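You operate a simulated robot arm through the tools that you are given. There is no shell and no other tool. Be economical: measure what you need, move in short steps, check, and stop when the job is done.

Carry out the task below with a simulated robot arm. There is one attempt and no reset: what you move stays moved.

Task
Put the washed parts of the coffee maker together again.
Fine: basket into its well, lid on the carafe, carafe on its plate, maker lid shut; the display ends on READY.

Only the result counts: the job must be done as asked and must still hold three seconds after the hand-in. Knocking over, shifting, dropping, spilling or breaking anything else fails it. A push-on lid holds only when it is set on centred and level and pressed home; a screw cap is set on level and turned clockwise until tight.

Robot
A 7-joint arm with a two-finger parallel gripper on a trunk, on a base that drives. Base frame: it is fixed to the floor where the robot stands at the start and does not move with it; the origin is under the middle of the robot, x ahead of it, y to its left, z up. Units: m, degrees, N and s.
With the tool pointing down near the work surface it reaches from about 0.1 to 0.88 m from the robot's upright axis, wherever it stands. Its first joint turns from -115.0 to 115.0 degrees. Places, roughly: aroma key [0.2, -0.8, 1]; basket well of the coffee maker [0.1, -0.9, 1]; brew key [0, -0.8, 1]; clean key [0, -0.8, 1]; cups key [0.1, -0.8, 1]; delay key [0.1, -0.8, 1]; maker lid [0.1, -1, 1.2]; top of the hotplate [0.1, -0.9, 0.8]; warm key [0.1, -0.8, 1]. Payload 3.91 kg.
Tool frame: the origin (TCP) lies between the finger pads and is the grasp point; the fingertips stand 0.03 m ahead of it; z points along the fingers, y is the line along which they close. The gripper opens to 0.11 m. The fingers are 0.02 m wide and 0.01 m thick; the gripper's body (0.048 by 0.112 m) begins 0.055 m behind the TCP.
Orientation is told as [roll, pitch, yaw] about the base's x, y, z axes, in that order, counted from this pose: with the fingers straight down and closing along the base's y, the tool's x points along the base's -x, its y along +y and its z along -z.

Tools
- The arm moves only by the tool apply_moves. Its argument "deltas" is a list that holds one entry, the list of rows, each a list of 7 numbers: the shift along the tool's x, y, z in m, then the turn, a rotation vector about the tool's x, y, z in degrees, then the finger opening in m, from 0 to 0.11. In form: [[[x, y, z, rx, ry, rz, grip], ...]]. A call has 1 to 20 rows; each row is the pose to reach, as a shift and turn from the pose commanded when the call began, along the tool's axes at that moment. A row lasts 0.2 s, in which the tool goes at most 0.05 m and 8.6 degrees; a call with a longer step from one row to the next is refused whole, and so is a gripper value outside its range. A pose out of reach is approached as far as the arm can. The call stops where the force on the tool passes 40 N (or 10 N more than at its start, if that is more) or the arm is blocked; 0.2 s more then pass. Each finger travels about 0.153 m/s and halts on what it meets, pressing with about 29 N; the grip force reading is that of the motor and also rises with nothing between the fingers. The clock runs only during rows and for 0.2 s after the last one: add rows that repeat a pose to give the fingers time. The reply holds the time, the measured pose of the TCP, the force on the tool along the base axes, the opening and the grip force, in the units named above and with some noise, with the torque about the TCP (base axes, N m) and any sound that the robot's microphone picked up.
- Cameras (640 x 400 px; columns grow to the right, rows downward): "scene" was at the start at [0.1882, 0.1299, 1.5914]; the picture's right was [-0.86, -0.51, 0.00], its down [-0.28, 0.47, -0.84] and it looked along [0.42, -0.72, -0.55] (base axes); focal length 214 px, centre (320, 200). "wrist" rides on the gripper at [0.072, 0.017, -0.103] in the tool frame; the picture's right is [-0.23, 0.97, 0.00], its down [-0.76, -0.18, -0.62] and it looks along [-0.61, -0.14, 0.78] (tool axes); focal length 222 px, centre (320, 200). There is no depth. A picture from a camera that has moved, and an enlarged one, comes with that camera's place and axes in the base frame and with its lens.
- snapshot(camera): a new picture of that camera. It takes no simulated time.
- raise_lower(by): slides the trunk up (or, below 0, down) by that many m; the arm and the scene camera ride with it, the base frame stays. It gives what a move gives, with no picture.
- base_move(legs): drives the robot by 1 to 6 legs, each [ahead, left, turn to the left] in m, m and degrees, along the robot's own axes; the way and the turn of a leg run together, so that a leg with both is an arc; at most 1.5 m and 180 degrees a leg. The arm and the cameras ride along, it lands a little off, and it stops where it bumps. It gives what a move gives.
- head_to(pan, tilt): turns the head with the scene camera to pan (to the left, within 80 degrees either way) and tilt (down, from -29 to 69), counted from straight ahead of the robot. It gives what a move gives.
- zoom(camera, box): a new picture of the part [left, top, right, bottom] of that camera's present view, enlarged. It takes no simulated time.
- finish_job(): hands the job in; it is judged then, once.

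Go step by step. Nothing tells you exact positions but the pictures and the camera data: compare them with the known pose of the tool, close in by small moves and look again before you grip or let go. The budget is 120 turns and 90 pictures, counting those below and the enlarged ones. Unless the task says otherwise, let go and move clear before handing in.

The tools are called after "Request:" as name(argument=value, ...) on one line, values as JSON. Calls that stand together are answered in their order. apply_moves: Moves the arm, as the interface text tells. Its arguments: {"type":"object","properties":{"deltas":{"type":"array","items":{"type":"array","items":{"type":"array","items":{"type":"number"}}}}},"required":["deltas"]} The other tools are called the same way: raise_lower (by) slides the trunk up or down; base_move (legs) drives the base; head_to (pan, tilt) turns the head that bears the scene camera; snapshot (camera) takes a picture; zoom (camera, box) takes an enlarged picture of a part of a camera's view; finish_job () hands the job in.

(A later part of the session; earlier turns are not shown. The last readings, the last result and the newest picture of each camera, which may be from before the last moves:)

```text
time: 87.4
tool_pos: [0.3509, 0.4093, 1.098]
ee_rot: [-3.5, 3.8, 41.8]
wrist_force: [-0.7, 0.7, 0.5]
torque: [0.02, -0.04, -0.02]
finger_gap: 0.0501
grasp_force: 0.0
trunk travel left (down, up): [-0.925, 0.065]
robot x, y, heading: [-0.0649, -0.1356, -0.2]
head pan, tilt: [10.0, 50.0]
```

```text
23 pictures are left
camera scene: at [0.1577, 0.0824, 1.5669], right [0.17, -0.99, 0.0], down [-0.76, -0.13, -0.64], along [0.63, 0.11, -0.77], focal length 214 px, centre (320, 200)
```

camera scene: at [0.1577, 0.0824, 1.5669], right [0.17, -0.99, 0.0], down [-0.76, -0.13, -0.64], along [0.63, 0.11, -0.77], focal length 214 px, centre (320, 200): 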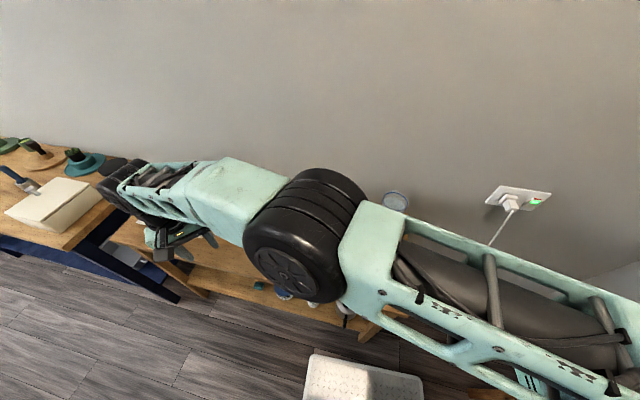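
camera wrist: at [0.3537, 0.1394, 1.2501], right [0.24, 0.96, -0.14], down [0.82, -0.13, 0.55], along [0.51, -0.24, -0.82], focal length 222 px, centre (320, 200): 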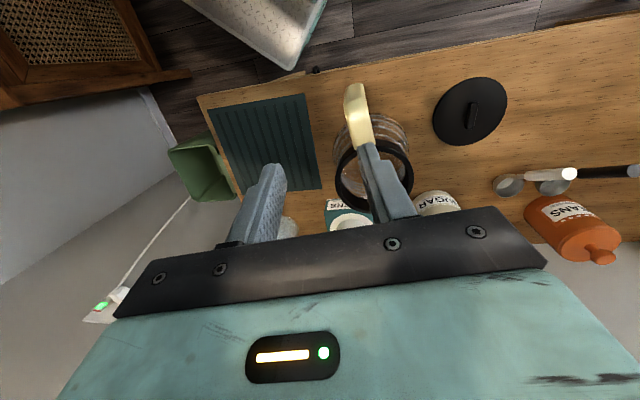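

Freed. Now straightening the tool and then moving above the carafe lid's knob.

Request:
apply_moves(deltas=[[[0, 0, -0.005, -3.9, -3.5, 0, 0.05], [0, 0, -0.005, -3.9, -3.5, 0, 0.05]]])

Request:
apply_moves(deltas=[[[-0.009, -0.04, 0, 0, 0, 7, 0.05], [-0.018, -0.08, 0, 0, 0, 14, 0.05], [-0.026, -0.12, 0, 0, 0, 21, 0.05], [-0.035, -0.16, 0, 0, 0, 28, 0.05], [-0.035, -0.16, 0.01, 0, 0, 35, 0.05], [-0.035, -0.16, 0.02, 0, 0, 41.8, 0.05]]])

Request:
snapshot(camera="wrist")

```text
time: 88.0
tool_pos: [0.3519, 0.4091, 1.102]
ee_rot: [0.4, 0.3, 41.8]
wrist_force: [-1.1, -0.1, 0.5]
torque: [-0.02, 0.02, -0.01]
finger_gap: 0.0502
grasp_force: 0.1
trunk travel left (down, up): [-0.925, 0.065]
robot x, y, heading: [-0.0638, -0.1352, -0.4]
head pan, tilt: [10.0, 50.0]
```

```text
time: 89.4
tool_pos: [0.4825, 0.3156, 1.08]
ee_rot: [0.1, 0.5, -0.1]
wrist_force: [0.5, -0.9, 0.7]
torque: [0.04, -0.01, 0.02]
finger_gap: 0.0502
grasp_force: 0.0
trunk travel left (down, up): [-0.925, 0.065]
robot x, y, heading: [-0.0631, -0.1332, -0.6]
head pan, tilt: [10.0, 50.0]
```

```text
22 pictures are left
camera wrist: at [0.4103, 0.3311, 1.1845], right [0.23, 0.97, 0.0], down [0.77, -0.18, 0.62], along [0.6, -0.14, -0.79], focal length 222 px, centre (320, 200)
```

wrist: 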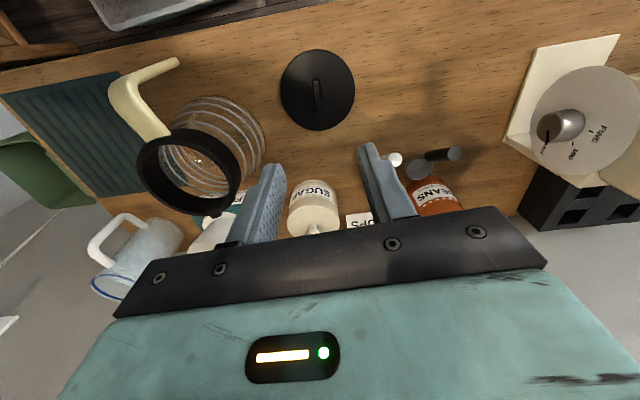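

Knob at ≈(0.4865,0.309), turned about -6°; carafe rim centre ≈(0.511,0.141,0.949). Descending onto the knob.

Request:
apply_moves(deltas=[[[-0.002, -0.003, 0.045, 0, 0, 3, 0.045], [-0.004, -0.0066, 0.09, 0, 0, 6, 0.045], [-0.004, -0.0066, 0.135, 0, 0, 6, 0.045], [-0.004, -0.0066, 0.18, 0, 0, 6, 0.045], [-0.004, -0.0066, 0.205, 0, 0, 6, 0.045]]])

Request:
snapshot(camera="wrist")

```text
time: 90.6
tool_pos: [0.4843, 0.3097, 0.8761]
ee_rot: [-0.1, 0.6, -6.0]
wrist_force: [-0.4, -0.3, 0.4]
torque: [0.0, 0.02, 0.01]
finger_gap: 0.0449
grasp_force: 0.0
trunk travel left (down, up): [-0.925, 0.065]
robot x, y, heading: [-0.0637, -0.1395, -0.5]
head pan, tilt: [10.0, 50.0]
```

```text
21 pictures are left
camera wrist: at [0.4156, 0.3324, 0.9798], right [0.33, 0.94, 0.0], down [0.74, -0.26, 0.62], along [0.58, -0.2, -0.79], focal length 222 px, centre (320, 200)
```

wrist: 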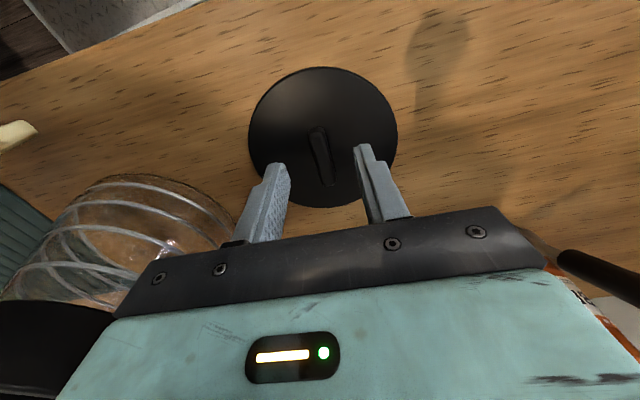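

Request:
apply_moves(deltas=[[[0.002, 0, 0.01, 0, 0, -3, 0.045], [0.002, 0, 0.016, 0, 0, -3, 0.045], [0.002, 0, 0.02, 0, 0, -3, 0.045], [0.002, 0, 0.023, 0, 0, -3, 0.045], [0.002, 0, 0.023, 0, 0, -3, 0.02], [0.002, 0, 0.023, 0, 0, -3, 0.0], [0.002, 0, 0.023, 0, 0, -3, 0.0], [0.002, 0, 0.023, 0, 0, -3, 0.0]]])

Request:
snapshot(camera="wrist")

```text
time: 92.4
tool_pos: [0.484, 0.3133, 0.8578]
ee_rot: [0.6, 0.3, -2.9]
wrist_force: [1.7, 14.6, 33.9]
torque: [-0.05, -0.24, 0.08]
finger_gap: 0.0124
grasp_force: 28.0
trunk travel left (down, up): [-0.925, 0.065]
robot x, y, heading: [-0.0648, -0.1377, -0.4]
head pan, tilt: [10.0, 50.0]
```

```text
20 pictures are left
camera wrist: at [0.4118, 0.3316, 0.9611], right [0.28, 0.96, 0.01], down [0.75, -0.22, 0.62], along [0.59, -0.16, -0.79], focal length 222 px, centre (320, 200)
```

wrist: 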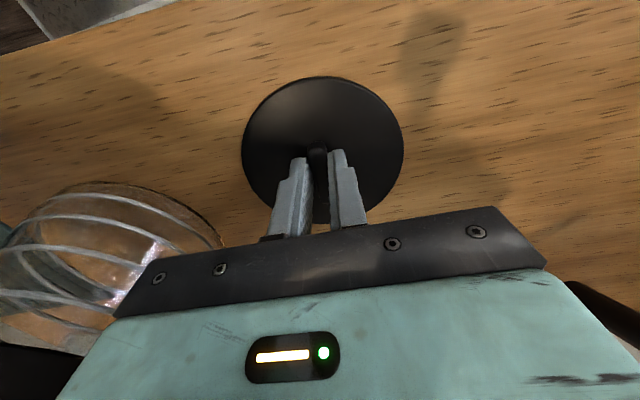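

Knob gripped (12.4 mm), lid flush against the fingertips. Lifting straight up and measuring the carafe rim again from there.

Request:
apply_moves(deltas=[[[0, 0, -0.01, 0, 0, 0, 0.0], [0, 0, -0.03, 0, 0, 0, 0.0], [0, 0, -0.06, 0, 0, 0, 0.0], [0, 0, -0.1, 0, 0, 0, 0.0], [0, 0, -0.14, 0, 0, 0, 0.0], [0, 0, -0.18, 0, 0, 0, 0.0], [0, 0, -0.21, 0, 0, 0, 0.0]]])

Request:
zoom(camera="wrist", box=[90, 40, 410, 240])

Request:
snapshot(camera="scene")

```text
time: 94.0
tool_pos: [0.4881, 0.3089, 1.061]
ee_rot: [-0.1, 0.5, -3.0]
wrist_force: [1.0, 0.6, -1.0]
torque: [0.01, -0.02, 0.01]
finger_gap: 0.0109
grasp_force: 29.2
trunk travel left (down, up): [-0.925, 0.065]
robot x, y, heading: [-0.0607, -0.1344, -0.4]
head pan, tilt: [10.0, 50.0]
```

```text
2.00 times, centred on (250, 140) of wrist
camera zoom: at [0.4172, 0.3285, 1.1652], right [0.28, 0.96, 0.0], down [0.76, -0.22, 0.62], along [0.59, -0.17, -0.79], focal length 444 px, centre (460, 320)
```

zoom: 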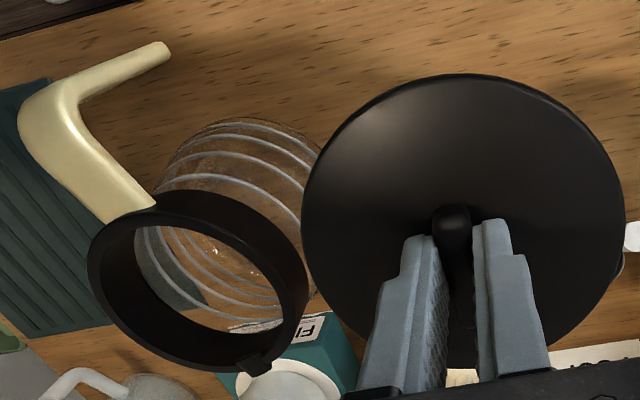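

```text
18 pictures are left
camera scene: at [0.1579, 0.0824, 1.5669], right [0.17, -0.99, 0.0], down [-0.76, -0.13, -0.64], along [0.63, 0.11, -0.77], focal length 214 px, centre (320, 200)
```

scene: 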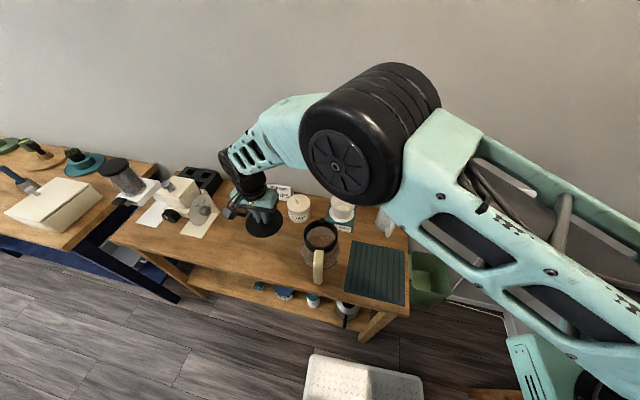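

Request:
zoom(camera="scene", box=[240, 180, 360, 300])

```text
3.33 times, centred on (300, 240) of scene
camera zoom: at [0.1579, 0.0824, 1.5669], right [0.17, -0.99, 0.0], down [-0.76, -0.13, -0.64], along [0.63, 0.11, -0.77], focal length 715 px, centre (387, 67)
```

zoom: 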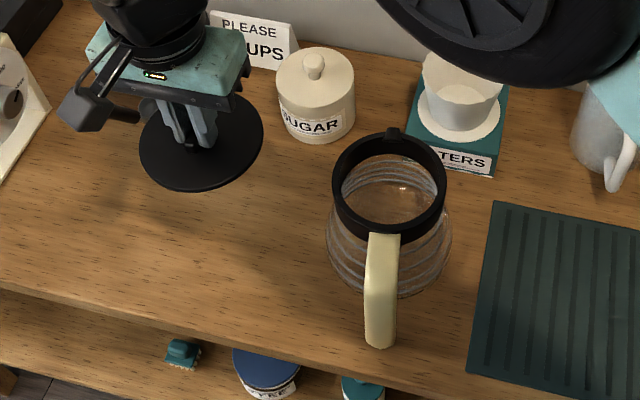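

The rim centre estimates cluster near (0.514,0.142). I hover the lid just above the rim and compare edges with both cameras.

Request:
apply_moves(deltas=[[[-0.009, -0.042, 0, 0, 0, 0, 0.0], [-0.018, -0.084, 0, 0, 0, 0, 0.0], [-0.027, -0.126, 0, 0, 0, 0, 0.0], [-0.0347, -0.1654, 0, 0, 0, 0, 0.0], [-0.0347, -0.1654, 0.025, 0, 0, 0, 0.0], [-0.0347, -0.1654, 0.05, 0, 0, 0, 0.0], [-0.0347, -0.1654, 0.05, 0, 0, 0, 0.0]]])

Request:
zoom(camera="scene", box=[270, 190, 370, 290])

Request:
zoom(camera="wrist", box=[190, 0, 450, 240])

```text
time: 95.6
tool_pos: [0.5111, 0.1413, 1.0119]
ee_rot: [0.1, 0.6, -2.9]
wrist_force: [0.1, 0.1, -0.2]
torque: [0.0, 0.0, 0.0]
finger_gap: 0.0106
grasp_force: 28.9
trunk travel left (down, up): [-0.925, 0.065]
robot x, y, heading: [-0.0659, -0.1346, -0.6]
head pan, tilt: [10.0, 50.0]
```

```text
4.00 times, centred on (320, 240) of scene
camera zoom: at [0.1578, 0.0822, 1.5669], right [0.17, -0.99, 0.0], down [-0.76, -0.13, -0.64], along [0.63, 0.11, -0.77], focal length 858 px, centre (320, 40)
```

zoom: 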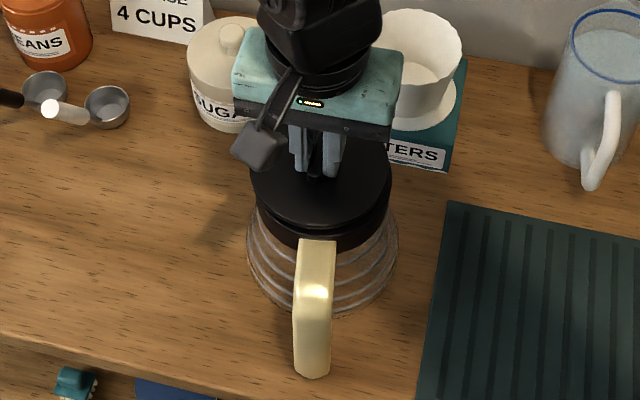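

```text
1.67 times, centred on (320, 120) of wrist
camera zoom: at [0.4408, 0.1619, 1.1156], right [0.28, 0.96, 0.0], down [0.76, -0.22, 0.62], along [0.59, -0.17, -0.79], focal length 370 px, centre (320, 333)
```

zoom: 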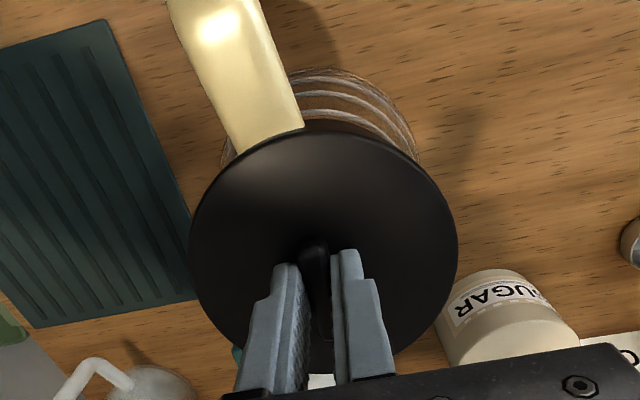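

The lid looks about 7 mm short in x. I shift it and lower closer, then check at high magnification.

Request:
apply_moves(deltas=[[[-0.004, 0.0005, 0.005, 0, 0, 0, 0.0], [-0.007, 0.0005, 0.012, 0, 0, 0, 0.0], [-0.007, 0.0005, 0.018, 0, 0, 0, 0.0], [-0.007, 0.0005, 0.018, 0, 0, 0, 0.0]]])

Request:
zoom(camera="scene", box=[295, 215, 345, 265])

Request:
zoom(camera="wrist", box=[220, 40, 420, 180])

```text
time: 96.6
tool_pos: [0.5178, 0.1422, 0.9938]
ee_rot: [0.1, 0.5, -3.0]
wrist_force: [0.1, -0.5, -0.2]
torque: [-0.02, -0.03, -0.01]
finger_gap: 0.0109
grasp_force: 28.6
trunk travel left (down, up): [-0.925, 0.065]
robot x, y, heading: [-0.0637, -0.1351, -0.5]
head pan, tilt: [10.0, 50.0]
```

```text
8.00 times, centred on (320, 240) of scene
camera zoom: at [0.1578, 0.0823, 1.5669], right [0.17, -0.99, 0.0], down [-0.76, -0.13, -0.64], along [0.63, 0.11, -0.77], focal length 1716 px, centre (320, -120)
```

zoom: 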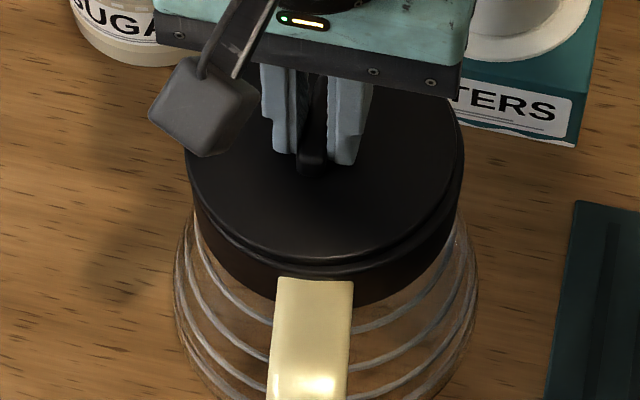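

```text
2.86 times, centred on (320, 110) of wrist
camera zoom: at [0.4468, 0.1623, 1.098], right [0.28, 0.96, 0.0], down [0.76, -0.22, 0.62], along [0.59, -0.17, -0.79], focal length 635 px, centre (320, 457)
```

zoom: 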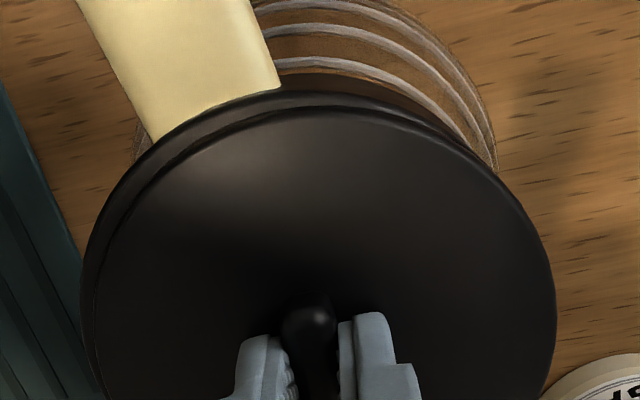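

Lid and rim edges coincide within ~1–2 mm. I nudge it 1.5 mm toward -y and press down until it is home.

Request:
apply_moves(deltas=[[[0.0005, -0.0015, 0, 0, 0, 0, 0.0], [0.0005, -0.0015, 0.003, 0, 0, 0, 0.0], [0.0005, -0.0015, 0.006, 0, 0, 0, 0.0], [0.0005, -0.0015, 0.009, 0, 0, 0, 0.0], [0.0005, -0.0015, 0.012, 0, 0, 0, 0.0], [0.0005, -0.0015, 0.015, 0, 0, 0, 0.0], [0.0005, -0.0015, 0.018, 0, 0, 0, 0.0], [0.0005, -0.0015, 0.021, 0, 0, 0, 0.0], [0.0005, -0.0015, 0.024, 0, 0, 0, 0.0]]])

Request:
zoom(camera="scene", box=[295, 215, 345, 265])

```text
time: 97.4
tool_pos: [0.5175, 0.1402, 0.993]
ee_rot: [0.3, 0.3, -3.0]
wrist_force: [-3.9, -4.1, 20.9]
torque: [-0.17, 0.26, -0.04]
finger_gap: 0.0108
grasp_force: 28.2
trunk travel left (down, up): [-0.925, 0.065]
robot x, y, heading: [-0.0651, -0.1349, -0.3]
head pan, tilt: [10.0, 50.0]
stopped in row 4: the force on the tool passed its limit at 44 N (the readings are from after the stop); the commanded pose is now the measured one
```

```text
8.00 times, centred on (320, 240) of scene
camera zoom: at [0.1565, 0.0814, 1.5673], right [0.17, -0.99, 0.0], down [-0.76, -0.13, -0.64], along [0.63, 0.11, -0.77], focal length 1716 px, centre (320, -120)
```

zoom: 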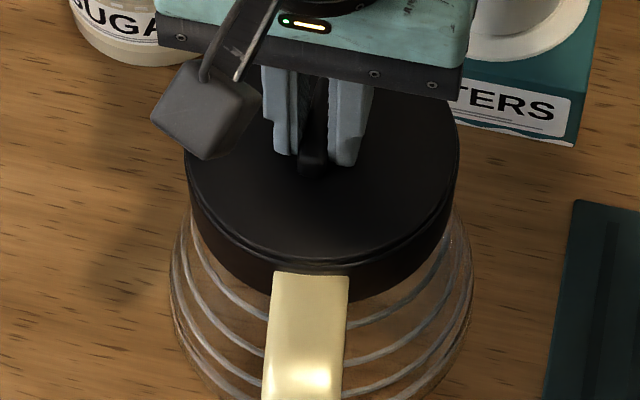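

Contact made and the lid looks flush with the rim. I open slightly and press down on the disc with the fingertips to push it home.

Request:
apply_moves(deltas=[[[0, 0, 0, 0, 0, 0, 0.02], [0, 0, 0, 0, 0, 0, 0.024], [0, 0, 0.003, 0, 0, 0, 0.024], [0, 0, 0.006, 0, 0, 0, 0.024], [0, 0, 0.009, 0, 0, 0, 0.024], [0, 0, 0.012, 0, 0, 0, 0.024], [0, 0, 0.015, 0, 0, 0, 0.024], [0, 0, 0.018, 0, 0, 0, 0.024]]])

Request:
zoom(camera="scene", box=[295, 215, 345, 265])

```text
time: 98.2
tool_pos: [0.5184, 0.1451, 0.994]
ee_rot: [0.6, 0.1, -2.9]
wrist_force: [-1.5, 1.5, 16.4]
torque: [-0.08, 0.09, -0.02]
finger_gap: 0.023
grasp_force: 0.1
trunk travel left (down, up): [-0.925, 0.065]
robot x, y, heading: [-0.0626, -0.1376, -0.7]
head pan, tilt: [10.0, 50.0]
stopped in row 3: the force on the tool passed its limit at 44 N (the readings are from after the stop); the commanded pose is now the measured one
```

```text
8.00 times, centred on (320, 240) of scene
camera zoom: at [0.1567, 0.082, 1.5669], right [0.17, -0.99, 0.0], down [-0.76, -0.13, -0.64], along [0.63, 0.11, -0.77], focal length 1716 px, centre (320, -120)
```

zoom: 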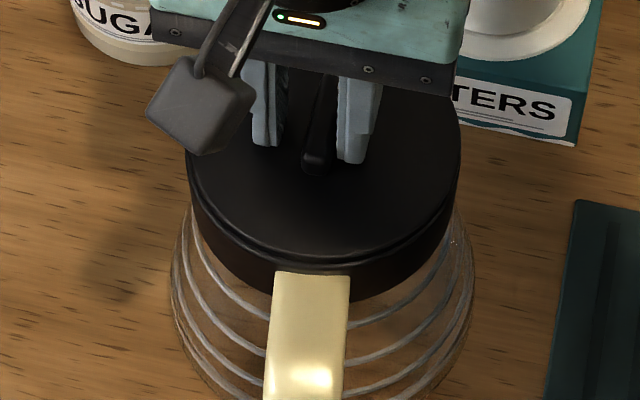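

The lid sits on the rim; one more gentle press, then I lift off.

Request:
apply_moves(deltas=[[[0, -0.003, 0.001, 0, 0, 0, 0.024], [0, -0.004, 0.002, 0, 0, 0, 0.024], [0, -0.004, 0.003, 0, 0, 0, 0.024], [0, -0.004, 0.004, 0, 0, 0, 0.024], [0, -0.004, 0.005, 0, 0, 0, 0.024], [0, -0.004, 0.006, 0, 0, 0, 0.024]]])

Request:
apply_moves(deltas=[[[0, 0, -0.01, 0, 0, 0, 0.03], [0, 0, -0.03, 0, 0, 0, 0.04], [0.03, 0, -0.065, 0, 0, 0, 0.06], [0.07, 0, -0.09, 0, -4, 0, 0.07], [0.11, 0, -0.1, 0, -12, 0, 0.07], [0.15, -0.004, -0.1, 0, -20, 0, 0.07], [0.18, -0.008, -0.1, 0, -28, 0, 0.07], [0.18, -0.008, -0.1, 0, -36, 0, 0.07], [0.18, -0.008, -0.1, 0, -40, 0, 0.07]]])

Request:
snapshot(camera="wrist")

```text
time: 98.9
tool_pos: [0.5196, 0.144, 0.9919]
ee_rot: [1.0, -0.1, -2.8]
wrist_force: [-2.8, -1.4, 16.0]
torque: [-0.36, 0.07, -0.03]
finger_gap: 0.0237
grasp_force: 0.0
trunk travel left (down, up): [-0.925, 0.065]
robot x, y, heading: [-0.0699, -0.1352, -0.5]
head pan, tilt: [10.0, 50.0]
stopped in row 3: the force on the tool passed its limit at 43 N (the readings are from after the stop); the commanded pose is now the measured one
```

```text
time: 100.4
tool_pos: [0.4883, 0.061, 1.0975]
ee_rot: [2.0, -20.5, -21.9]
wrist_force: [0.7, -0.1, -0.3]
torque: [0.0, 0.04, -0.01]
finger_gap: 0.0698
grasp_force: 0.1
trunk travel left (down, up): [-0.925, 0.065]
robot x, y, heading: [-0.0643, -0.1354, -0.5]
head pan, tilt: [10.0, 50.0]
stopped in row 7: the arm was blocked; the commanded pose is now the measured one
```

```text
10 pictures are left
camera wrist: at [0.395, 0.1118, 1.1704], right [0.55, 0.83, 0.11], down [0.39, -0.37, 0.84], along [0.74, -0.42, -0.53], focal length 222 px, centre (320, 200)
```

wrist: 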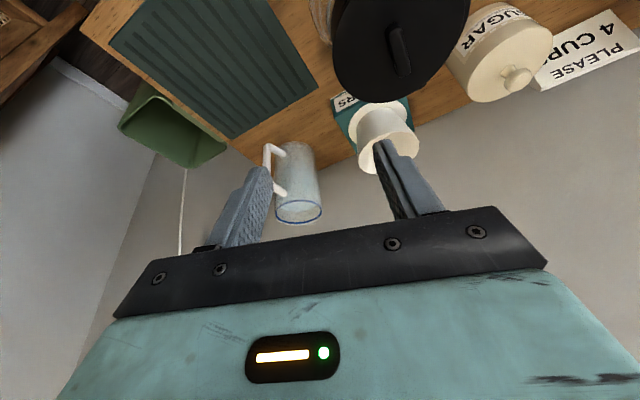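

The arm folds against the head here, so I back the base 0.3 m for room (carafe with lid remains in place).

Request:
base_move(legs=[[-0.3, 0, 0]])

```text
time: 102.4
tool_pos: [0.1833, 0.0629, 1.0967]
ee_rot: [1.6, -20.5, -21.7]
wrist_force: [0.1, -0.4, -0.3]
torque: [0.0, 0.01, 0.0]
finger_gap: 0.0702
grasp_force: 0.0
trunk travel left (down, up): [-0.925, 0.065]
robot x, y, heading: [-0.3644, -0.1299, -0.3]
head pan, tilt: [10.0, 50.0]
```

Request:
apply_moves(deltas=[[[-0.0122, 0.0232, 0.0179, -2.35, 0, -6.3, 0.07], [-0.0243, 0.0464, 0.0358, -4.7, 0, -12.5, 0.07], [-0.0365, 0.0696, 0.0537, -7.05, 0, -18.8, 0.07], [-0.0486, 0.0928, 0.0716, -9.4, 0, -25.1, 0.07]]])

Request:
apply_moves(deltas=[[[0, 0, 0, 0, -6.5, 0, 0.06], [0, 0, 0, 0, -13, 0, 0.06], [0, 0, 0, 0, -19.5, 0, 0.06]]])

Request:
snapshot(camera="wrist")

```text
time: 103.4
tool_pos: [0.2837, 0.1291, 1.048]
ee_rot: [1.5, -21.2, 5.2]
wrist_force: [0.7, 0.1, -0.4]
torque: [0.02, 0.0, -0.01]
finger_gap: 0.0702
grasp_force: 0.1
trunk travel left (down, up): [-0.925, 0.065]
robot x, y, heading: [-0.3666, -0.1321, -0.5]
head pan, tilt: [10.0, 50.0]
```

```text
time: 104.2
tool_pos: [0.2848, 0.1262, 1.0498]
ee_rot: [2.0, -41.0, 4.4]
wrist_force: [0.1, 0.5, 0.1]
torque: [0.01, 0.01, 0.02]
finger_gap: 0.0598
grasp_force: 0.1
trunk travel left (down, up): [-0.925, 0.065]
robot x, y, heading: [-0.3679, -0.1312, -0.3]
head pan, tilt: [10.0, 50.0]
```

```text
9 pictures are left
camera wrist: at [0.1613, 0.1302, 1.0806], right [0.07, 0.98, 0.17], down [0.19, -0.19, 0.96], along [0.98, -0.04, -0.2], focal length 222 px, centre (320, 200)
```

wrist: 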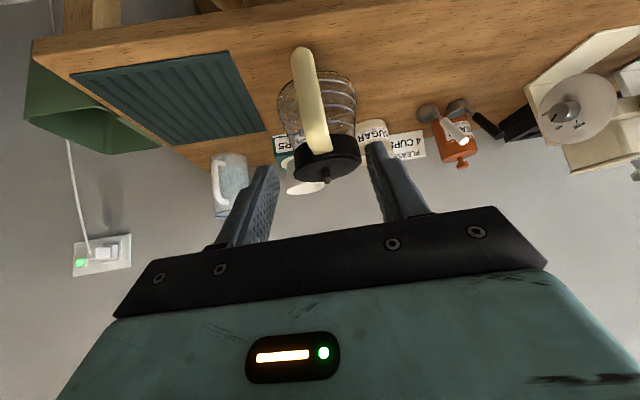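

The handle bar is at y≈0.1315, z 0.84–0.97, x≈0.40, right along the tool axis. Advancing onto it and closing.

Request:
apply_moves(deltas=[[[0.0035, -0.002, 0.0385, 0, 0, 0, 0.065], [0.007, -0.004, 0.077, 0, 0, 0, 0.065], [0.0106, -0.006, 0.1155, 0, 0, 0, 0.065], [0.014, -0.008, 0.154, 0, 0, 0, 0.065], [0.016, -0.0092, 0.173, 0, 0, 0, 0.065], [0.0177, -0.0101, 0.1925, 0, 0, 0, 0.065]]])

Request:
snapshot(camera="wrist")

```text
time: 105.6
tool_pos: [0.3985, 0.132, 0.8917]
ee_rot: [2.0, -40.7, 4.5]
wrist_force: [-0.6, 0.2, -1.0]
torque: [0.01, 0.0, 0.03]
finger_gap: 0.0647
grasp_force: 0.1
trunk travel left (down, up): [-0.925, 0.065]
robot x, y, heading: [-0.3635, -0.1356, -0.5]
head pan, tilt: [10.0, 50.0]
```

```text
8 pictures are left
camera wrist: at [0.2737, 0.1356, 0.9238], right [0.07, 0.98, 0.17], down [0.19, -0.18, 0.96], along [0.98, -0.04, -0.2], focal length 222 px, centre (320, 200)
```

wrist: 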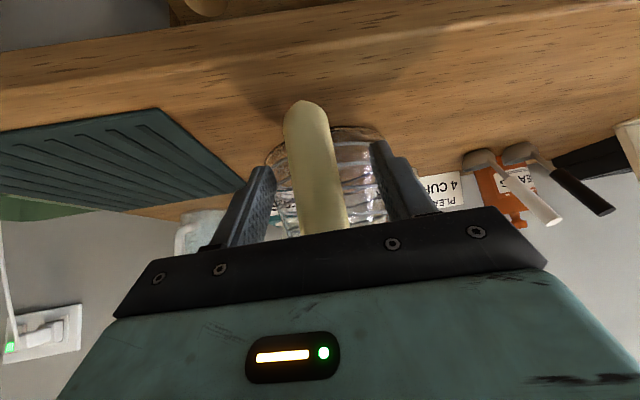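

Handle is between the fingers. Closing, then a careful small lift.

Request:
apply_moves(deltas=[[[0, 0, 0, 0, 0, 0, 0.04], [0, 0, 0, 0, 0, 0, 0.015], [0, 0, 0, 0, 0, 0, 0.0], [0, 0, 0, 0, 0, 0, 0.0], [0, 0, 0, 0, 0, 0, 0.0]]])

Request:
apply_moves(deltas=[[[-0.0033, 0, -0.0038, 0, 0, 0, 0.0], [-0.0066, 0, -0.0075, 0, 0, 0, 0.0], [-0.0098, 0, -0.0113, 0, 0, 0, 0.0], [-0.0131, 0, -0.0151, 0, 0, 0, 0.0], [-0.0164, 0, -0.0189, 0, 0, 0, 0.0], [-0.0164, 0, -0.0189, 0, 0, 0, 0.0]]])

Request:
snapshot(camera="wrist")

```text
time: 106.8
tool_pos: [0.3973, 0.1309, 0.8924]
ee_rot: [1.8, -40.7, 4.3]
wrist_force: [1.2, -4.0, 5.1]
torque: [-0.7, -0.7, -0.41]
finger_gap: 0.0303
grasp_force: 29.1
trunk travel left (down, up): [-0.925, 0.065]
robot x, y, heading: [-0.3638, -0.1331, -0.3]
head pan, tilt: [10.0, 50.0]
```

```text
time: 108.2
tool_pos: [0.3971, 0.1307, 0.9167]
ee_rot: [1.9, -40.8, 4.5]
wrist_force: [0.0, -0.2, -2.6]
torque: [-0.04, 0.38, -0.01]
finger_gap: 0.03
grasp_force: 29.3
trunk travel left (down, up): [-0.925, 0.065]
robot x, y, heading: [-0.3669, -0.1348, -0.3]
head pan, tilt: [10.0, 50.0]
```

```text
7 pictures are left
camera wrist: at [0.2733, 0.1339, 0.9483], right [0.07, 0.98, 0.17], down [0.19, -0.18, 0.96], along [0.98, -0.04, -0.2], focal length 222 px, centre (320, 200)
```

wrist: 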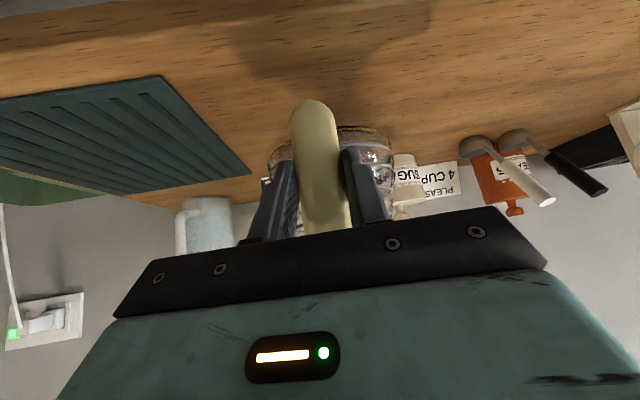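

Carafe is firmly held (≈3 N) and off the table. Lifting higher, then swinging it around in front of the maker.

Request:
apply_moves(deltas=[[[-0.0106, 0.0004, -0.0122, 0, 0, 0, 0.0], [-0.0212, 0.0009, -0.0245, 0, 0, 0, 0.0], [-0.0318, 0.0013, -0.0368, 0, 0, 0, 0.0], [-0.0424, 0.0017, -0.049, 0, 0, 0, 0.0]]])

Request:
apply_moves(deltas=[[[0.0133, -0.0345, -0.0127, 3.62, -0.14, 4.2, 0], [0.0265, -0.069, -0.0255, 7.24, -0.28, 8.4, 0], [0.0398, -0.1035, -0.0382, 10.87, -0.42, 12.6, 0], [0.053, -0.138, -0.0509, 14.49, -0.56, 16.8, 0], [0.0663, -0.1725, -0.0636, 18.11, -0.69, 21.0, 0], [0.0796, -0.207, -0.0764, 21.73, -0.83, 25.2, 0], [0.0928, -0.2415, -0.0891, 25.36, -0.97, 29.4, 0], [0.1061, -0.276, -0.1018, 28.98, -1.11, 33.6, 0], [0.1194, -0.3105, -0.1146, 32.6, -1.25, 37.8, 0], [0.1326, -0.3449, -0.1273, 36.22, -1.39, 42.0, 0], [0.1459, -0.3794, -0.14, 39.84, -1.53, 46.2, 0], [0.1591, -0.4139, -0.1527, 43.47, -1.67, 50.4, 0], [0.1724, -0.4484, -0.1655, 47.09, -1.81, 54.6, 0], [0.1857, -0.4829, -0.1782, 50.71, -1.94, 58.8, 0], [0.1989, -0.5174, -0.1909, 54.33, -2.08, 63.0, 0], [0.2122, -0.5519, -0.2036, 57.96, -2.22, 67.2, 0], [0.2254, -0.5864, -0.2164, 61.58, -2.36, 71.4, 0], [0.2387, -0.6209, -0.2291, 65.2, -2.5, 75.6, 0]]])

Request:
head_to(pan=-55, tilt=35)

Request:
snapshot(camera="scene")

```text
time: 109.2
tool_pos: [0.3966, 0.1301, 0.9812]
ee_rot: [2.0, -40.6, 4.5]
wrist_force: [0.2, 0.2, -2.9]
torque: [-0.02, 0.41, -0.01]
finger_gap: 0.0299
grasp_force: 29.0
trunk travel left (down, up): [-0.925, 0.065]
robot x, y, heading: [-0.3619, -0.1326, -0.4]
head pan, tilt: [10.0, 50.0]
```

```text
time: 113.0
tool_pos: [0.1293, -0.52, 0.9835]
ee_rot: [1.9, -40.8, -95.3]
wrist_force: [-0.1, -0.5, -3.2]
torque: [0.36, -0.02, 0.01]
finger_gap: 0.03
grasp_force: 29.2
trunk travel left (down, up): [-0.925, 0.065]
robot x, y, heading: [-0.3617, -0.1344, -0.3]
head pan, tilt: [10.0, 50.0]
```

```text
time: 114.4
tool_pos: [0.1303, -0.5205, 0.9839]
ee_rot: [1.9, -40.7, -95.2]
wrist_force: [-0.2, 0.9, -2.8]
torque: [0.37, -0.01, 0.02]
finger_gap: 0.0298
grasp_force: 29.4
trunk travel left (down, up): [-0.925, 0.065]
robot x, y, heading: [-0.3631, -0.1334, -0.4]
head pan, tilt: [-55.0, 35.0]
```

```text
6 pictures are left
camera scene: at [-0.1697, -0.0005, 1.5887], right [-0.82, -0.57, 0.0], down [-0.33, 0.47, -0.82], along [0.47, -0.67, -0.57], focal length 214 px, centre (320, 200)
```

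scene: 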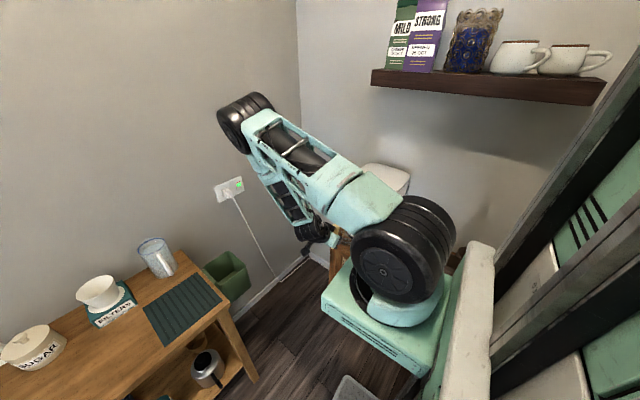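

The arm hides the maker from the head camera. I'll shift the carafe aside so the wrist camera can see the opening and measure its height.

Request:
apply_moves(deltas=[[[0.0086, 0.0379, 0.015, 0, 0, 0, 0.0], [0.0173, 0.0758, 0.03, 0, 0, 0, 0.0], [0.0259, 0.1136, 0.0449, 0, 0, 0, 0.0], [0.0346, 0.1515, 0.0599, 0, 0, 0, 0.0], [0.0432, 0.1894, 0.0749, 0, 0, 0, 0.0]]])

Request:
zoom(camera="wrist", box=[60, 20, 400, 230])

```text
time: 115.6
tool_pos: [0.3181, -0.5481, 0.9014]
ee_rot: [1.8, -40.8, -95.3]
wrist_force: [-0.5, 0.2, -3.4]
torque: [0.4, -0.04, 0.0]
finger_gap: 0.03
grasp_force: 29.3
trunk travel left (down, up): [-0.925, 0.065]
robot x, y, heading: [-0.3653, -0.1375, -0.5]
head pan, tilt: [-55.0, 35.0]
```

```text
1.88 times, centred on (230, 125) of wrist
camera zoom: at [0.3443, -0.4279, 0.9328], right [0.96, -0.24, 0.17], down [-0.21, -0.15, 0.96], along [-0.21, -0.96, -0.2], focal length 418 px, centre (489, 341)
```

zoom: 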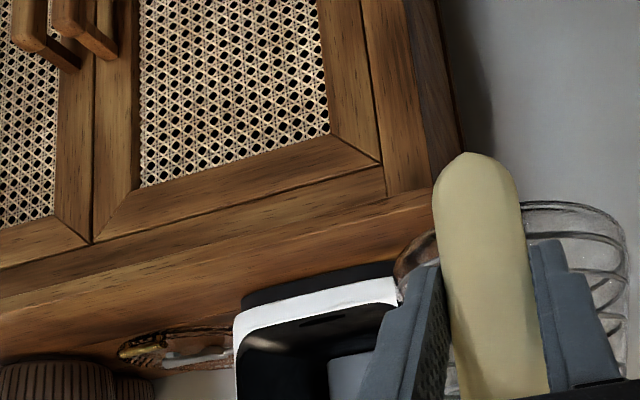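

The lip of the base is at about z 0.80. To see the opening's top edge I raise the hand 0.15 m and look again.

Request:
apply_moves(deltas=[[[-0.0245, 0.001, -0.0283, 0, 0, 0, 0.0], [-0.049, 0.002, -0.0566, 0, 0, 0, 0.0], [-0.0735, 0.003, -0.0848, 0, 0, 0, 0.0], [-0.098, 0.0039, -0.1131, 0, 0, 0, 0.0]]])

Request:
zoom(camera="wrist", box=[110, 60, 310, 220])

```text
time: 116.6
tool_pos: [0.3196, -0.5492, 1.0516]
ee_rot: [1.8, -40.7, -95.2]
wrist_force: [0.3, -0.5, -4.2]
torque: [0.41, -0.06, -0.03]
finger_gap: 0.0298
grasp_force: 29.3
trunk travel left (down, up): [-0.925, 0.065]
robot x, y, heading: [-0.3618, -0.1327, -0.3]
head pan, tilt: [-55.0, 35.0]
```

```text
2.50 times, centred on (210, 140) of wrist
camera zoom: at [0.3447, -0.4296, 1.0833], right [0.95, -0.24, 0.17], down [-0.21, -0.16, 0.96], along [-0.21, -0.96, -0.2], focal length 555 px, centre (595, 350)
```

zoom: 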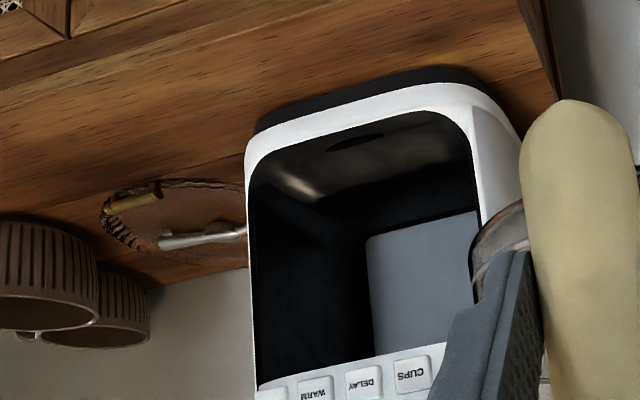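

Opening measured: floor/lip z≈0.80, top edge z≈0.981, centre x≈0.103, so the carafe (≈0.165 tall) fits with TCP z≈0.893. I descend beside it first, then move in front.

Request:
apply_moves(deltas=[[[0.0275, -0.0012, 0.028, 0, 0, 0, 0.0], [0.055, -0.0024, 0.0559, 0, 0, 0, 0.0], [0.0825, -0.0036, 0.0839, 0, 0, 0, 0.0], [0.11, -0.0048, 0.1118, 0, 0, 0, 0.0], [0.1, -0.045, 0.117, 0, 0, 0, 0.0], [0.0922, -0.084, 0.1222, 0, 0, 0, 0.0], [0.0846, -0.123, 0.1276, 0, 0, 0, 0.0], [0.078, -0.162, 0.1329, 0, 0, 0, 0.0], [0.0719, -0.2008, 0.1382, 0, 0, 0, 0.0]]])

Request:
snapshot(camera="wrist")

```text
time: 118.6
tool_pos: [0.1212, -0.5706, 0.8966]
ee_rot: [2.0, -40.6, -95.2]
wrist_force: [0.2, 0.8, -2.8]
torque: [0.37, -0.01, 0.02]
finger_gap: 0.0299
grasp_force: 29.0
trunk travel left (down, up): [-0.925, 0.065]
robot x, y, heading: [-0.3633, -0.1321, -0.3]
head pan, tilt: [-55.0, 35.0]
```

```text
3 pictures are left
camera wrist: at [0.1454, -0.4501, 0.9285], right [0.96, -0.24, 0.17], down [-0.21, -0.16, 0.96], along [-0.2, -0.96, -0.2], focal length 222 px, centre (320, 200)
```

wrist: 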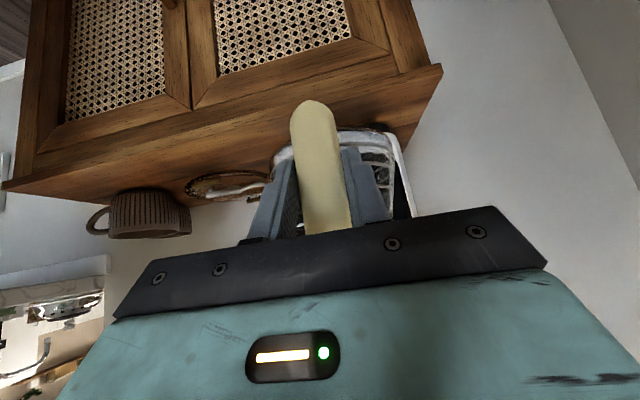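

Request:
zoom(camera="wrist", box=[260, 105, 420, 215])

```text
3.64 times, centred on (340, 160) of wrist
camera zoom: at [0.1454, -0.4501, 0.9285], right [0.96, -0.24, 0.17], down [-0.21, -0.16, 0.96], along [-0.2, -0.96, -0.2], focal length 808 px, centre (247, 346)
```

zoom: 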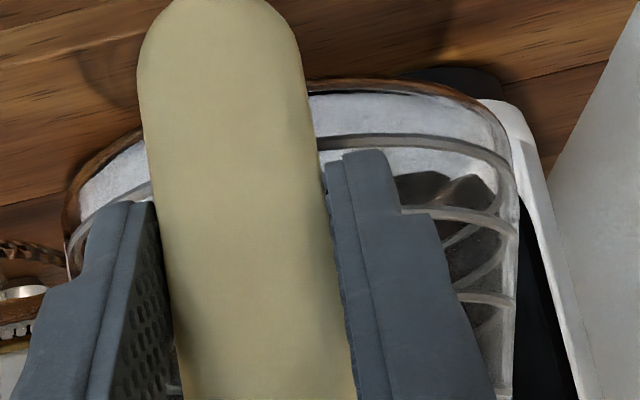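

The carafe sits square to the opening, bottom ≈0.82, top ≈0.97. I lower 8 mm to centre it vertically and slide it in slowly.

Request:
apply_moves(deltas=[[[0.005, -0.0002, 0.0057, 0, 0, 0, 0.0], [-0.0055, -0.0004, 0.0148, 0, 0, 0, 0.0], [-0.016, -0.0006, 0.024, 0, 0, 0, 0.0], [-0.0265, -0.0008, 0.0331, 0, 0, 0, 0.0], [-0.037, -0.001, 0.0422, 0, 0, 0, 0.0], [-0.0475, -0.0012, 0.0514, 0, 0, 0, 0.0], [-0.058, -0.0014, 0.0605, 0, 0, 0, 0.0], [-0.0685, -0.0016, 0.0696, 0, 0, 0, 0.0], [-0.079, -0.0018, 0.0788, 0, 0, 0, 0.0], [-0.0895, -0.002, 0.0879, 0, 0, 0, 0.0], [-0.1, -0.0022, 0.097, 0, 0, 0, 0.0], [-0.1105, -0.0024, 0.1062, 0, 0, 0, 0.0], [-0.121, -0.0025, 0.1153, 0, 0, 0, 0.0]]])

```text
time: 121.4
tool_pos: [0.1068, -0.7373, 0.8869]
ee_rot: [1.6, -40.8, -95.2]
wrist_force: [0.9, 19.1, 1.1]
torque: [0.38, -0.01, -0.1]
finger_gap: 0.0292
grasp_force: 29.1
trunk travel left (down, up): [-0.925, 0.065]
robot x, y, heading: [-0.3642, -0.1284, -0.2]
head pan, tilt: [-55.0, 35.0]
```

It touched the back wall gently at the end. I back off 6 mm and lower onto the plate.

Request:
apply_moves(deltas=[[[0.0045, -0.0004, -0.0039, 0, 0, 0, 0.0], [0.0045, -0.0004, -0.0039, 0, 0, 0, 0.0], [0.0065, -0.0005, -0.0016, 0, 0, 0, 0.0], [0.0084, -0.0006, 0.0007, 0, 0, 0, 0.0], [0.0104, -0.0007, 0.003, 0, 0, 0, 0.0], [0.0124, -0.0008, 0.0053, 0, 0, 0, 0.0]]])

```text
time: 122.8
tool_pos: [0.1077, -0.7328, 0.8766]
ee_rot: [1.8, -40.8, -95.4]
wrist_force: [2.8, 3.3, 8.4]
torque: [-0.71, 0.63, 0.08]
finger_gap: 0.03
grasp_force: 28.9
trunk travel left (down, up): [-0.925, 0.065]
robot x, y, heading: [-0.364, -0.1335, -0.4]
head pan, tilt: [-55.0, 35.0]
```

Supported by the plate now. A last 1.5 mm down, then release and withdraw along the tool axis.

Request:
apply_moves(deltas=[[[0.001, 0, 0.0011, 0, 0, 0, 0.0], [0.001, 0, 0.0011, 0, 0, 0, 0.02], [0.001, 0, 0.0011, 0, 0, 0, 0.04], [0.001, 0, 0.0011, 0, 0, 0, 0.06], [0.001, 0, 0.0011, 0, 0, 0, 0.065]]])

Request:
apply_moves(deltas=[[[0, 0, -0.02, 0, 0, 0, 0.065], [0, 0, -0.05, 0, 0, 0, 0.065], [0, 0, -0.08, 0, 0, 0, 0.065], [0.02, 0, -0.11, 0, 0, 0, 0.065], [0.05, 0, -0.14, 0, 0, 0, 0.065], [0.08, 0, -0.16, 0, 0, 0, 0.065]]])

Request:
snapshot(camera="wrist")

```text
time: 124.0
tool_pos: [0.1064, -0.7325, 0.8746]
ee_rot: [1.7, -40.7, -95.3]
wrist_force: [-0.5, 0.5, -0.2]
torque: [-0.03, -0.05, 0.01]
finger_gap: 0.0647
grasp_force: 0.0
trunk travel left (down, up): [-0.925, 0.065]
robot x, y, heading: [-0.3631, -0.1329, -0.4]
head pan, tilt: [-55.0, 35.0]
```

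```text
time: 125.4
tool_pos: [0.1168, -0.5698, 0.9435]
ee_rot: [1.8, -40.7, -95.4]
wrist_force: [-0.3, -0.8, 0.1]
torque: [-0.02, -0.04, -0.02]
finger_gap: 0.0652
grasp_force: 0.1
trunk travel left (down, up): [-0.925, 0.065]
robot x, y, heading: [-0.3643, -0.1329, -0.3]
head pan, tilt: [-55.0, 35.0]
```

```text
1 pictures are left
camera wrist: at [0.1414, -0.4491, 0.9753], right [0.95, -0.24, 0.17], down [-0.21, -0.16, 0.96], along [-0.21, -0.96, -0.2], focal length 222 px, centre (320, 200)
```

wrist: 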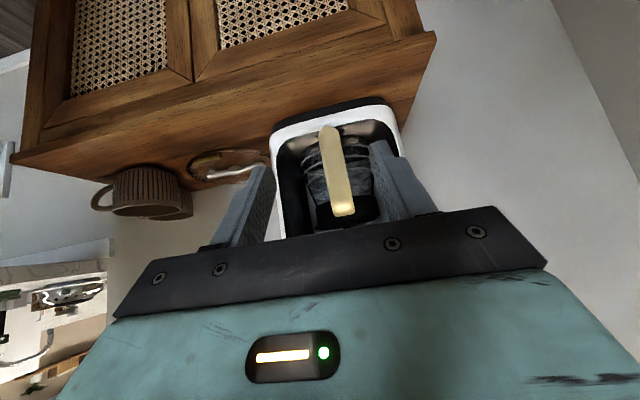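

The carafe stands upright inside with its handle outward. I raise the hand clear and use the last picture to read the display.

Request:
apply_moves(deltas=[[[-0.028, 0.0011, -0.0323, 0, 0, 0, 0.065], [-0.056, 0.0022, -0.0646, 0, 0, 0, 0.065], [-0.084, 0.0033, -0.0969, 0, 0, 0, 0.065], [-0.112, 0.0045, -0.1291, 0, 0, 0, 0.065], [-0.14, 0.0056, -0.1614, 0, 0, 0, 0.065], [-0.168, 0.0067, -0.1937, 0, 0, 0, 0.065], [-0.196, 0.0078, -0.226, 0, 0, 0, 0.065]]])

Request:
zoom(camera="wrist", box=[240, 30, 420, 170])

```text
time: 127.0
tool_pos: [0.1175, -0.5697, 1.2437]
ee_rot: [1.8, -40.7, -95.4]
wrist_force: [-1.1, -2.1, -0.7]
torque: [0.0, 0.02, 0.02]
finger_gap: 0.0651
grasp_force: 0.1
trunk travel left (down, up): [-0.925, 0.065]
robot x, y, heading: [-0.361, -0.134, -0.1]
head pan, tilt: [-55.0, 35.0]
```

```text
2.86 times, centred on (330, 100) of wrist
camera zoom: at [0.1425, -0.4484, 1.2752], right [0.96, -0.24, 0.17], down [-0.21, -0.16, 0.96], along [-0.21, -0.96, -0.2], focal length 635 px, centre (291, 486)
```

zoom: 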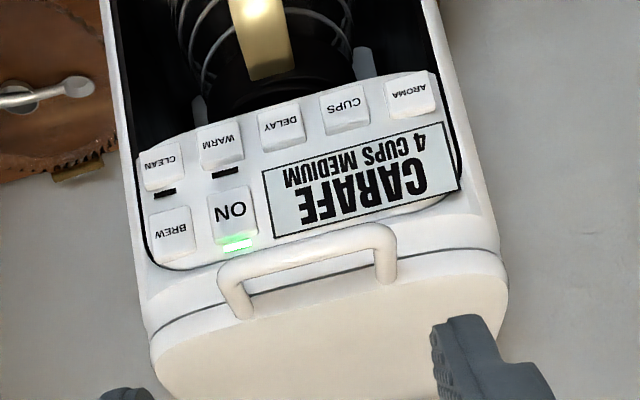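

The display still says CARAFE, so most likely the carafe lid isn't pressed fully home (no click was heard). I have no pictures left, but all poses are known, so I'll take the carafe back out, set it on the table and reseat the lid by feel. First back down to the handle.

Request:
apply_moves(deltas=[[[0.028, -0.0011, 0.0323, 0, 0, 0, 0.065], [0.056, -0.0022, 0.0646, 0, 0, 0, 0.065], [0.084, -0.0033, 0.0969, 0, 0, 0, 0.065], [0.112, -0.0045, 0.1291, 0, 0, 0, 0.065], [0.14, -0.0056, 0.1614, 0, 0, 0, 0.065], [0.168, -0.0067, 0.1937, 0, 0, 0, 0.065], [0.196, -0.0078, 0.226, 0, 0, 0, 0.065]]])

Request:
apply_moves(deltas=[[[-0.03, 0, 0.02, 0, 0, 0, 0.065], [-0.06, 0, 0.05, 0, 0, 0, 0.065], [-0.08, 0, 0.08, 0, 0, 0, 0.065], [-0.08, 0, 0.11, 0, 0, 0, 0.065], [-0.08, 0, 0.14, 0, 0, 0, 0.065], [-0.08, 0, 0.16, 0, 0, 0, 0.065]]])

```text
time: 128.6
tool_pos: [0.1161, -0.5663, 0.9425]
ee_rot: [1.9, -40.8, -95.4]
wrist_force: [-1.0, 0.1, 0.0]
torque: [-0.01, -0.04, 0.02]
finger_gap: 0.0652
grasp_force: 0.1
trunk travel left (down, up): [-0.925, 0.065]
robot x, y, heading: [-0.3624, -0.1336, -0.4]
head pan, tilt: [-55.0, 35.0]
```

```text
time: 130.0
tool_pos: [0.107, -0.7342, 0.8764]
ee_rot: [1.7, -40.8, -95.5]
wrist_force: [0.6, 0.1, 0.1]
torque: [0.02, 0.0, -0.02]
finger_gap: 0.0652
grasp_force: 0.1
trunk travel left (down, up): [-0.925, 0.065]
robot x, y, heading: [-0.3647, -0.133, -0.3]
head pan, tilt: [-55.0, 35.0]
```

Request:
apply_moves(deltas=[[[0, 0, 0, 0, 0, 0, 0.04], [0, 0, 0, 0, 0, 0, 0.015], [0, 0, 0, 0, 0, 0, 0.0], [0, 0, 0, 0, 0, 0, 0.0], [-0.0033, 0.0001, -0.0038, 0, 0, 0, 0.0], [-0.0065, 0.0002, -0.0075, 0, 0, 0, 0.0], [-0.0078, 0.0003, -0.009, 0, 0, 0, 0.0], [-0.0078, 0.0003, -0.009, 0, 0, 0, 0.0]]])

```text
time: 131.8
tool_pos: [0.1054, -0.7332, 0.8866]
ee_rot: [1.8, -40.7, -95.4]
wrist_force: [-0.4, -0.1, -2.9]
torque: [0.34, -0.03, 0.0]
finger_gap: 0.0297
grasp_force: 29.3
trunk travel left (down, up): [-0.925, 0.065]
robot x, y, heading: [-0.3634, -0.1333, -0.4]
head pan, tilt: [-55.0, 35.0]
```

Request:
apply_moves(deltas=[[[0.021, 0.0004, -0.0182, 0, 0, 0, 0.0], [0.0419, 0.0008, -0.0364, 0, 0, 0, 0.0], [0.0629, 0.0012, -0.0547, 0, 0, 0, 0.0], [0.0838, 0.0016, -0.0729, 0, 0, 0, 0.0], [0.1048, 0.002, -0.0911, 0, 0, 0, 0.0], [0.1257, 0.0024, -0.1093, 0, 0, 0, 0.0], [0.1189, 0.0046, -0.1354, 0, 0, 0, 0.0], [0.112, 0.0068, -0.1614, 0, 0, 0, 0.0], [0.1052, 0.0091, -0.1875, 0, 0, 0, 0.0], [0.0984, 0.0113, -0.2135, 0, 0, 0, 0.0]]])

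Request:
apply_moves(deltas=[[[0.0282, 0.0122, -0.0241, -3.62, 0.14, -4.18, 0], [0.0564, 0.0244, -0.0482, -7.24, 0.29, -8.37, 0], [0.0847, 0.0367, -0.0724, -10.87, 0.43, -12.55, 0], [0.1129, 0.0489, -0.0965, -14.49, 0.58, -16.73, 0], [0.1411, 0.0611, -0.1206, -18.11, 0.72, -20.92, 0], [0.1693, 0.0733, -0.1447, -21.73, 0.87, -25.1, 0], [0.1976, 0.0855, -0.1689, -25.36, 1.01, -29.28, 0], [0.2258, 0.0977, -0.193, -28.98, 1.16, -33.47, 0], [0.254, 0.11, -0.2171, -32.6, 1.3, -37.65, 0], [0.2822, 0.1222, -0.2412, -36.22, 1.44, -41.83, 0], [0.3104, 0.1344, -0.2653, -39.84, 1.59, -46.02, 0], [0.3387, 0.1466, -0.2895, -43.47, 1.73, -50.2, 0], [0.3669, 0.1588, -0.3136, -47.09, 1.88, -54.38, 0], [0.3951, 0.171, -0.3377, -50.71, 2.02, -58.57, 0], [0.4233, 0.1833, -0.3618, -54.33, 2.17, -62.75, 0], [0.4516, 0.1955, -0.386, -57.96, 2.31, -66.93, 0], [0.4798, 0.2077, -0.4101, -61.58, 2.46, -71.12, 0], [0.508, 0.2199, -0.4342, -65.2, 2.6, -75.3, 0]]])

```text
time: 134.0
tool_pos: [0.1301, -0.5212, 0.9838]
ee_rot: [1.8, -40.7, -95.3]
wrist_force: [0.9, -0.2, -4.0]
torque: [0.35, -0.02, 0.0]
finger_gap: 0.0296
grasp_force: 28.8
trunk travel left (down, up): [-0.925, 0.065]
robot x, y, heading: [-0.3603, -0.1343, -0.6]
head pan, tilt: [-55.0, 35.0]
```

```text
time: 137.8
tool_pos: [0.3989, 0.1317, 0.9868]
ee_rot: [2.1, -40.7, 4.2]
wrist_force: [0.1, -0.2, -3.7]
torque: [-0.03, 0.38, 0.03]
finger_gap: 0.0298
grasp_force: 29.1
trunk travel left (down, up): [-0.925, 0.065]
robot x, y, heading: [-0.3649, -0.135, -0.5]
head pan, tilt: [-55.0, 35.0]
```

Back above its old spot; lowering the carafe onto the table.

Request:
apply_moves(deltas=[[[0.0105, -0.0004, 0.0121, 0, 0, 0, 0], [0.0209, -0.0008, 0.0241, 0, 0, 0, 0], [0.0314, -0.0012, 0.0362, 0, 0, 0, 0], [0.0418, -0.0017, 0.0483, 0, 0, 0, 0], [0.0522, -0.0021, 0.0603, 0, 0, 0, 0], [0.0555, -0.0022, 0.0641, 0, 0, 0, 0], [0.0588, -0.0023, 0.0679, 0, 0, 0, 0], [0.0614, -0.0024, 0.0709, 0, 0, 0, 0]]])

```text
time: 139.6
tool_pos: [0.3983, 0.1315, 0.8925]
ee_rot: [2.2, -40.9, 4.1]
wrist_force: [-1.1, -0.4, 0.4]
torque: [-0.25, -0.03, -0.12]
finger_gap: 0.0301
grasp_force: 29.2
trunk travel left (down, up): [-0.925, 0.065]
robot x, y, heading: [-0.3674, -0.1349, -0.6]
head pan, tilt: [-55.0, 35.0]
```

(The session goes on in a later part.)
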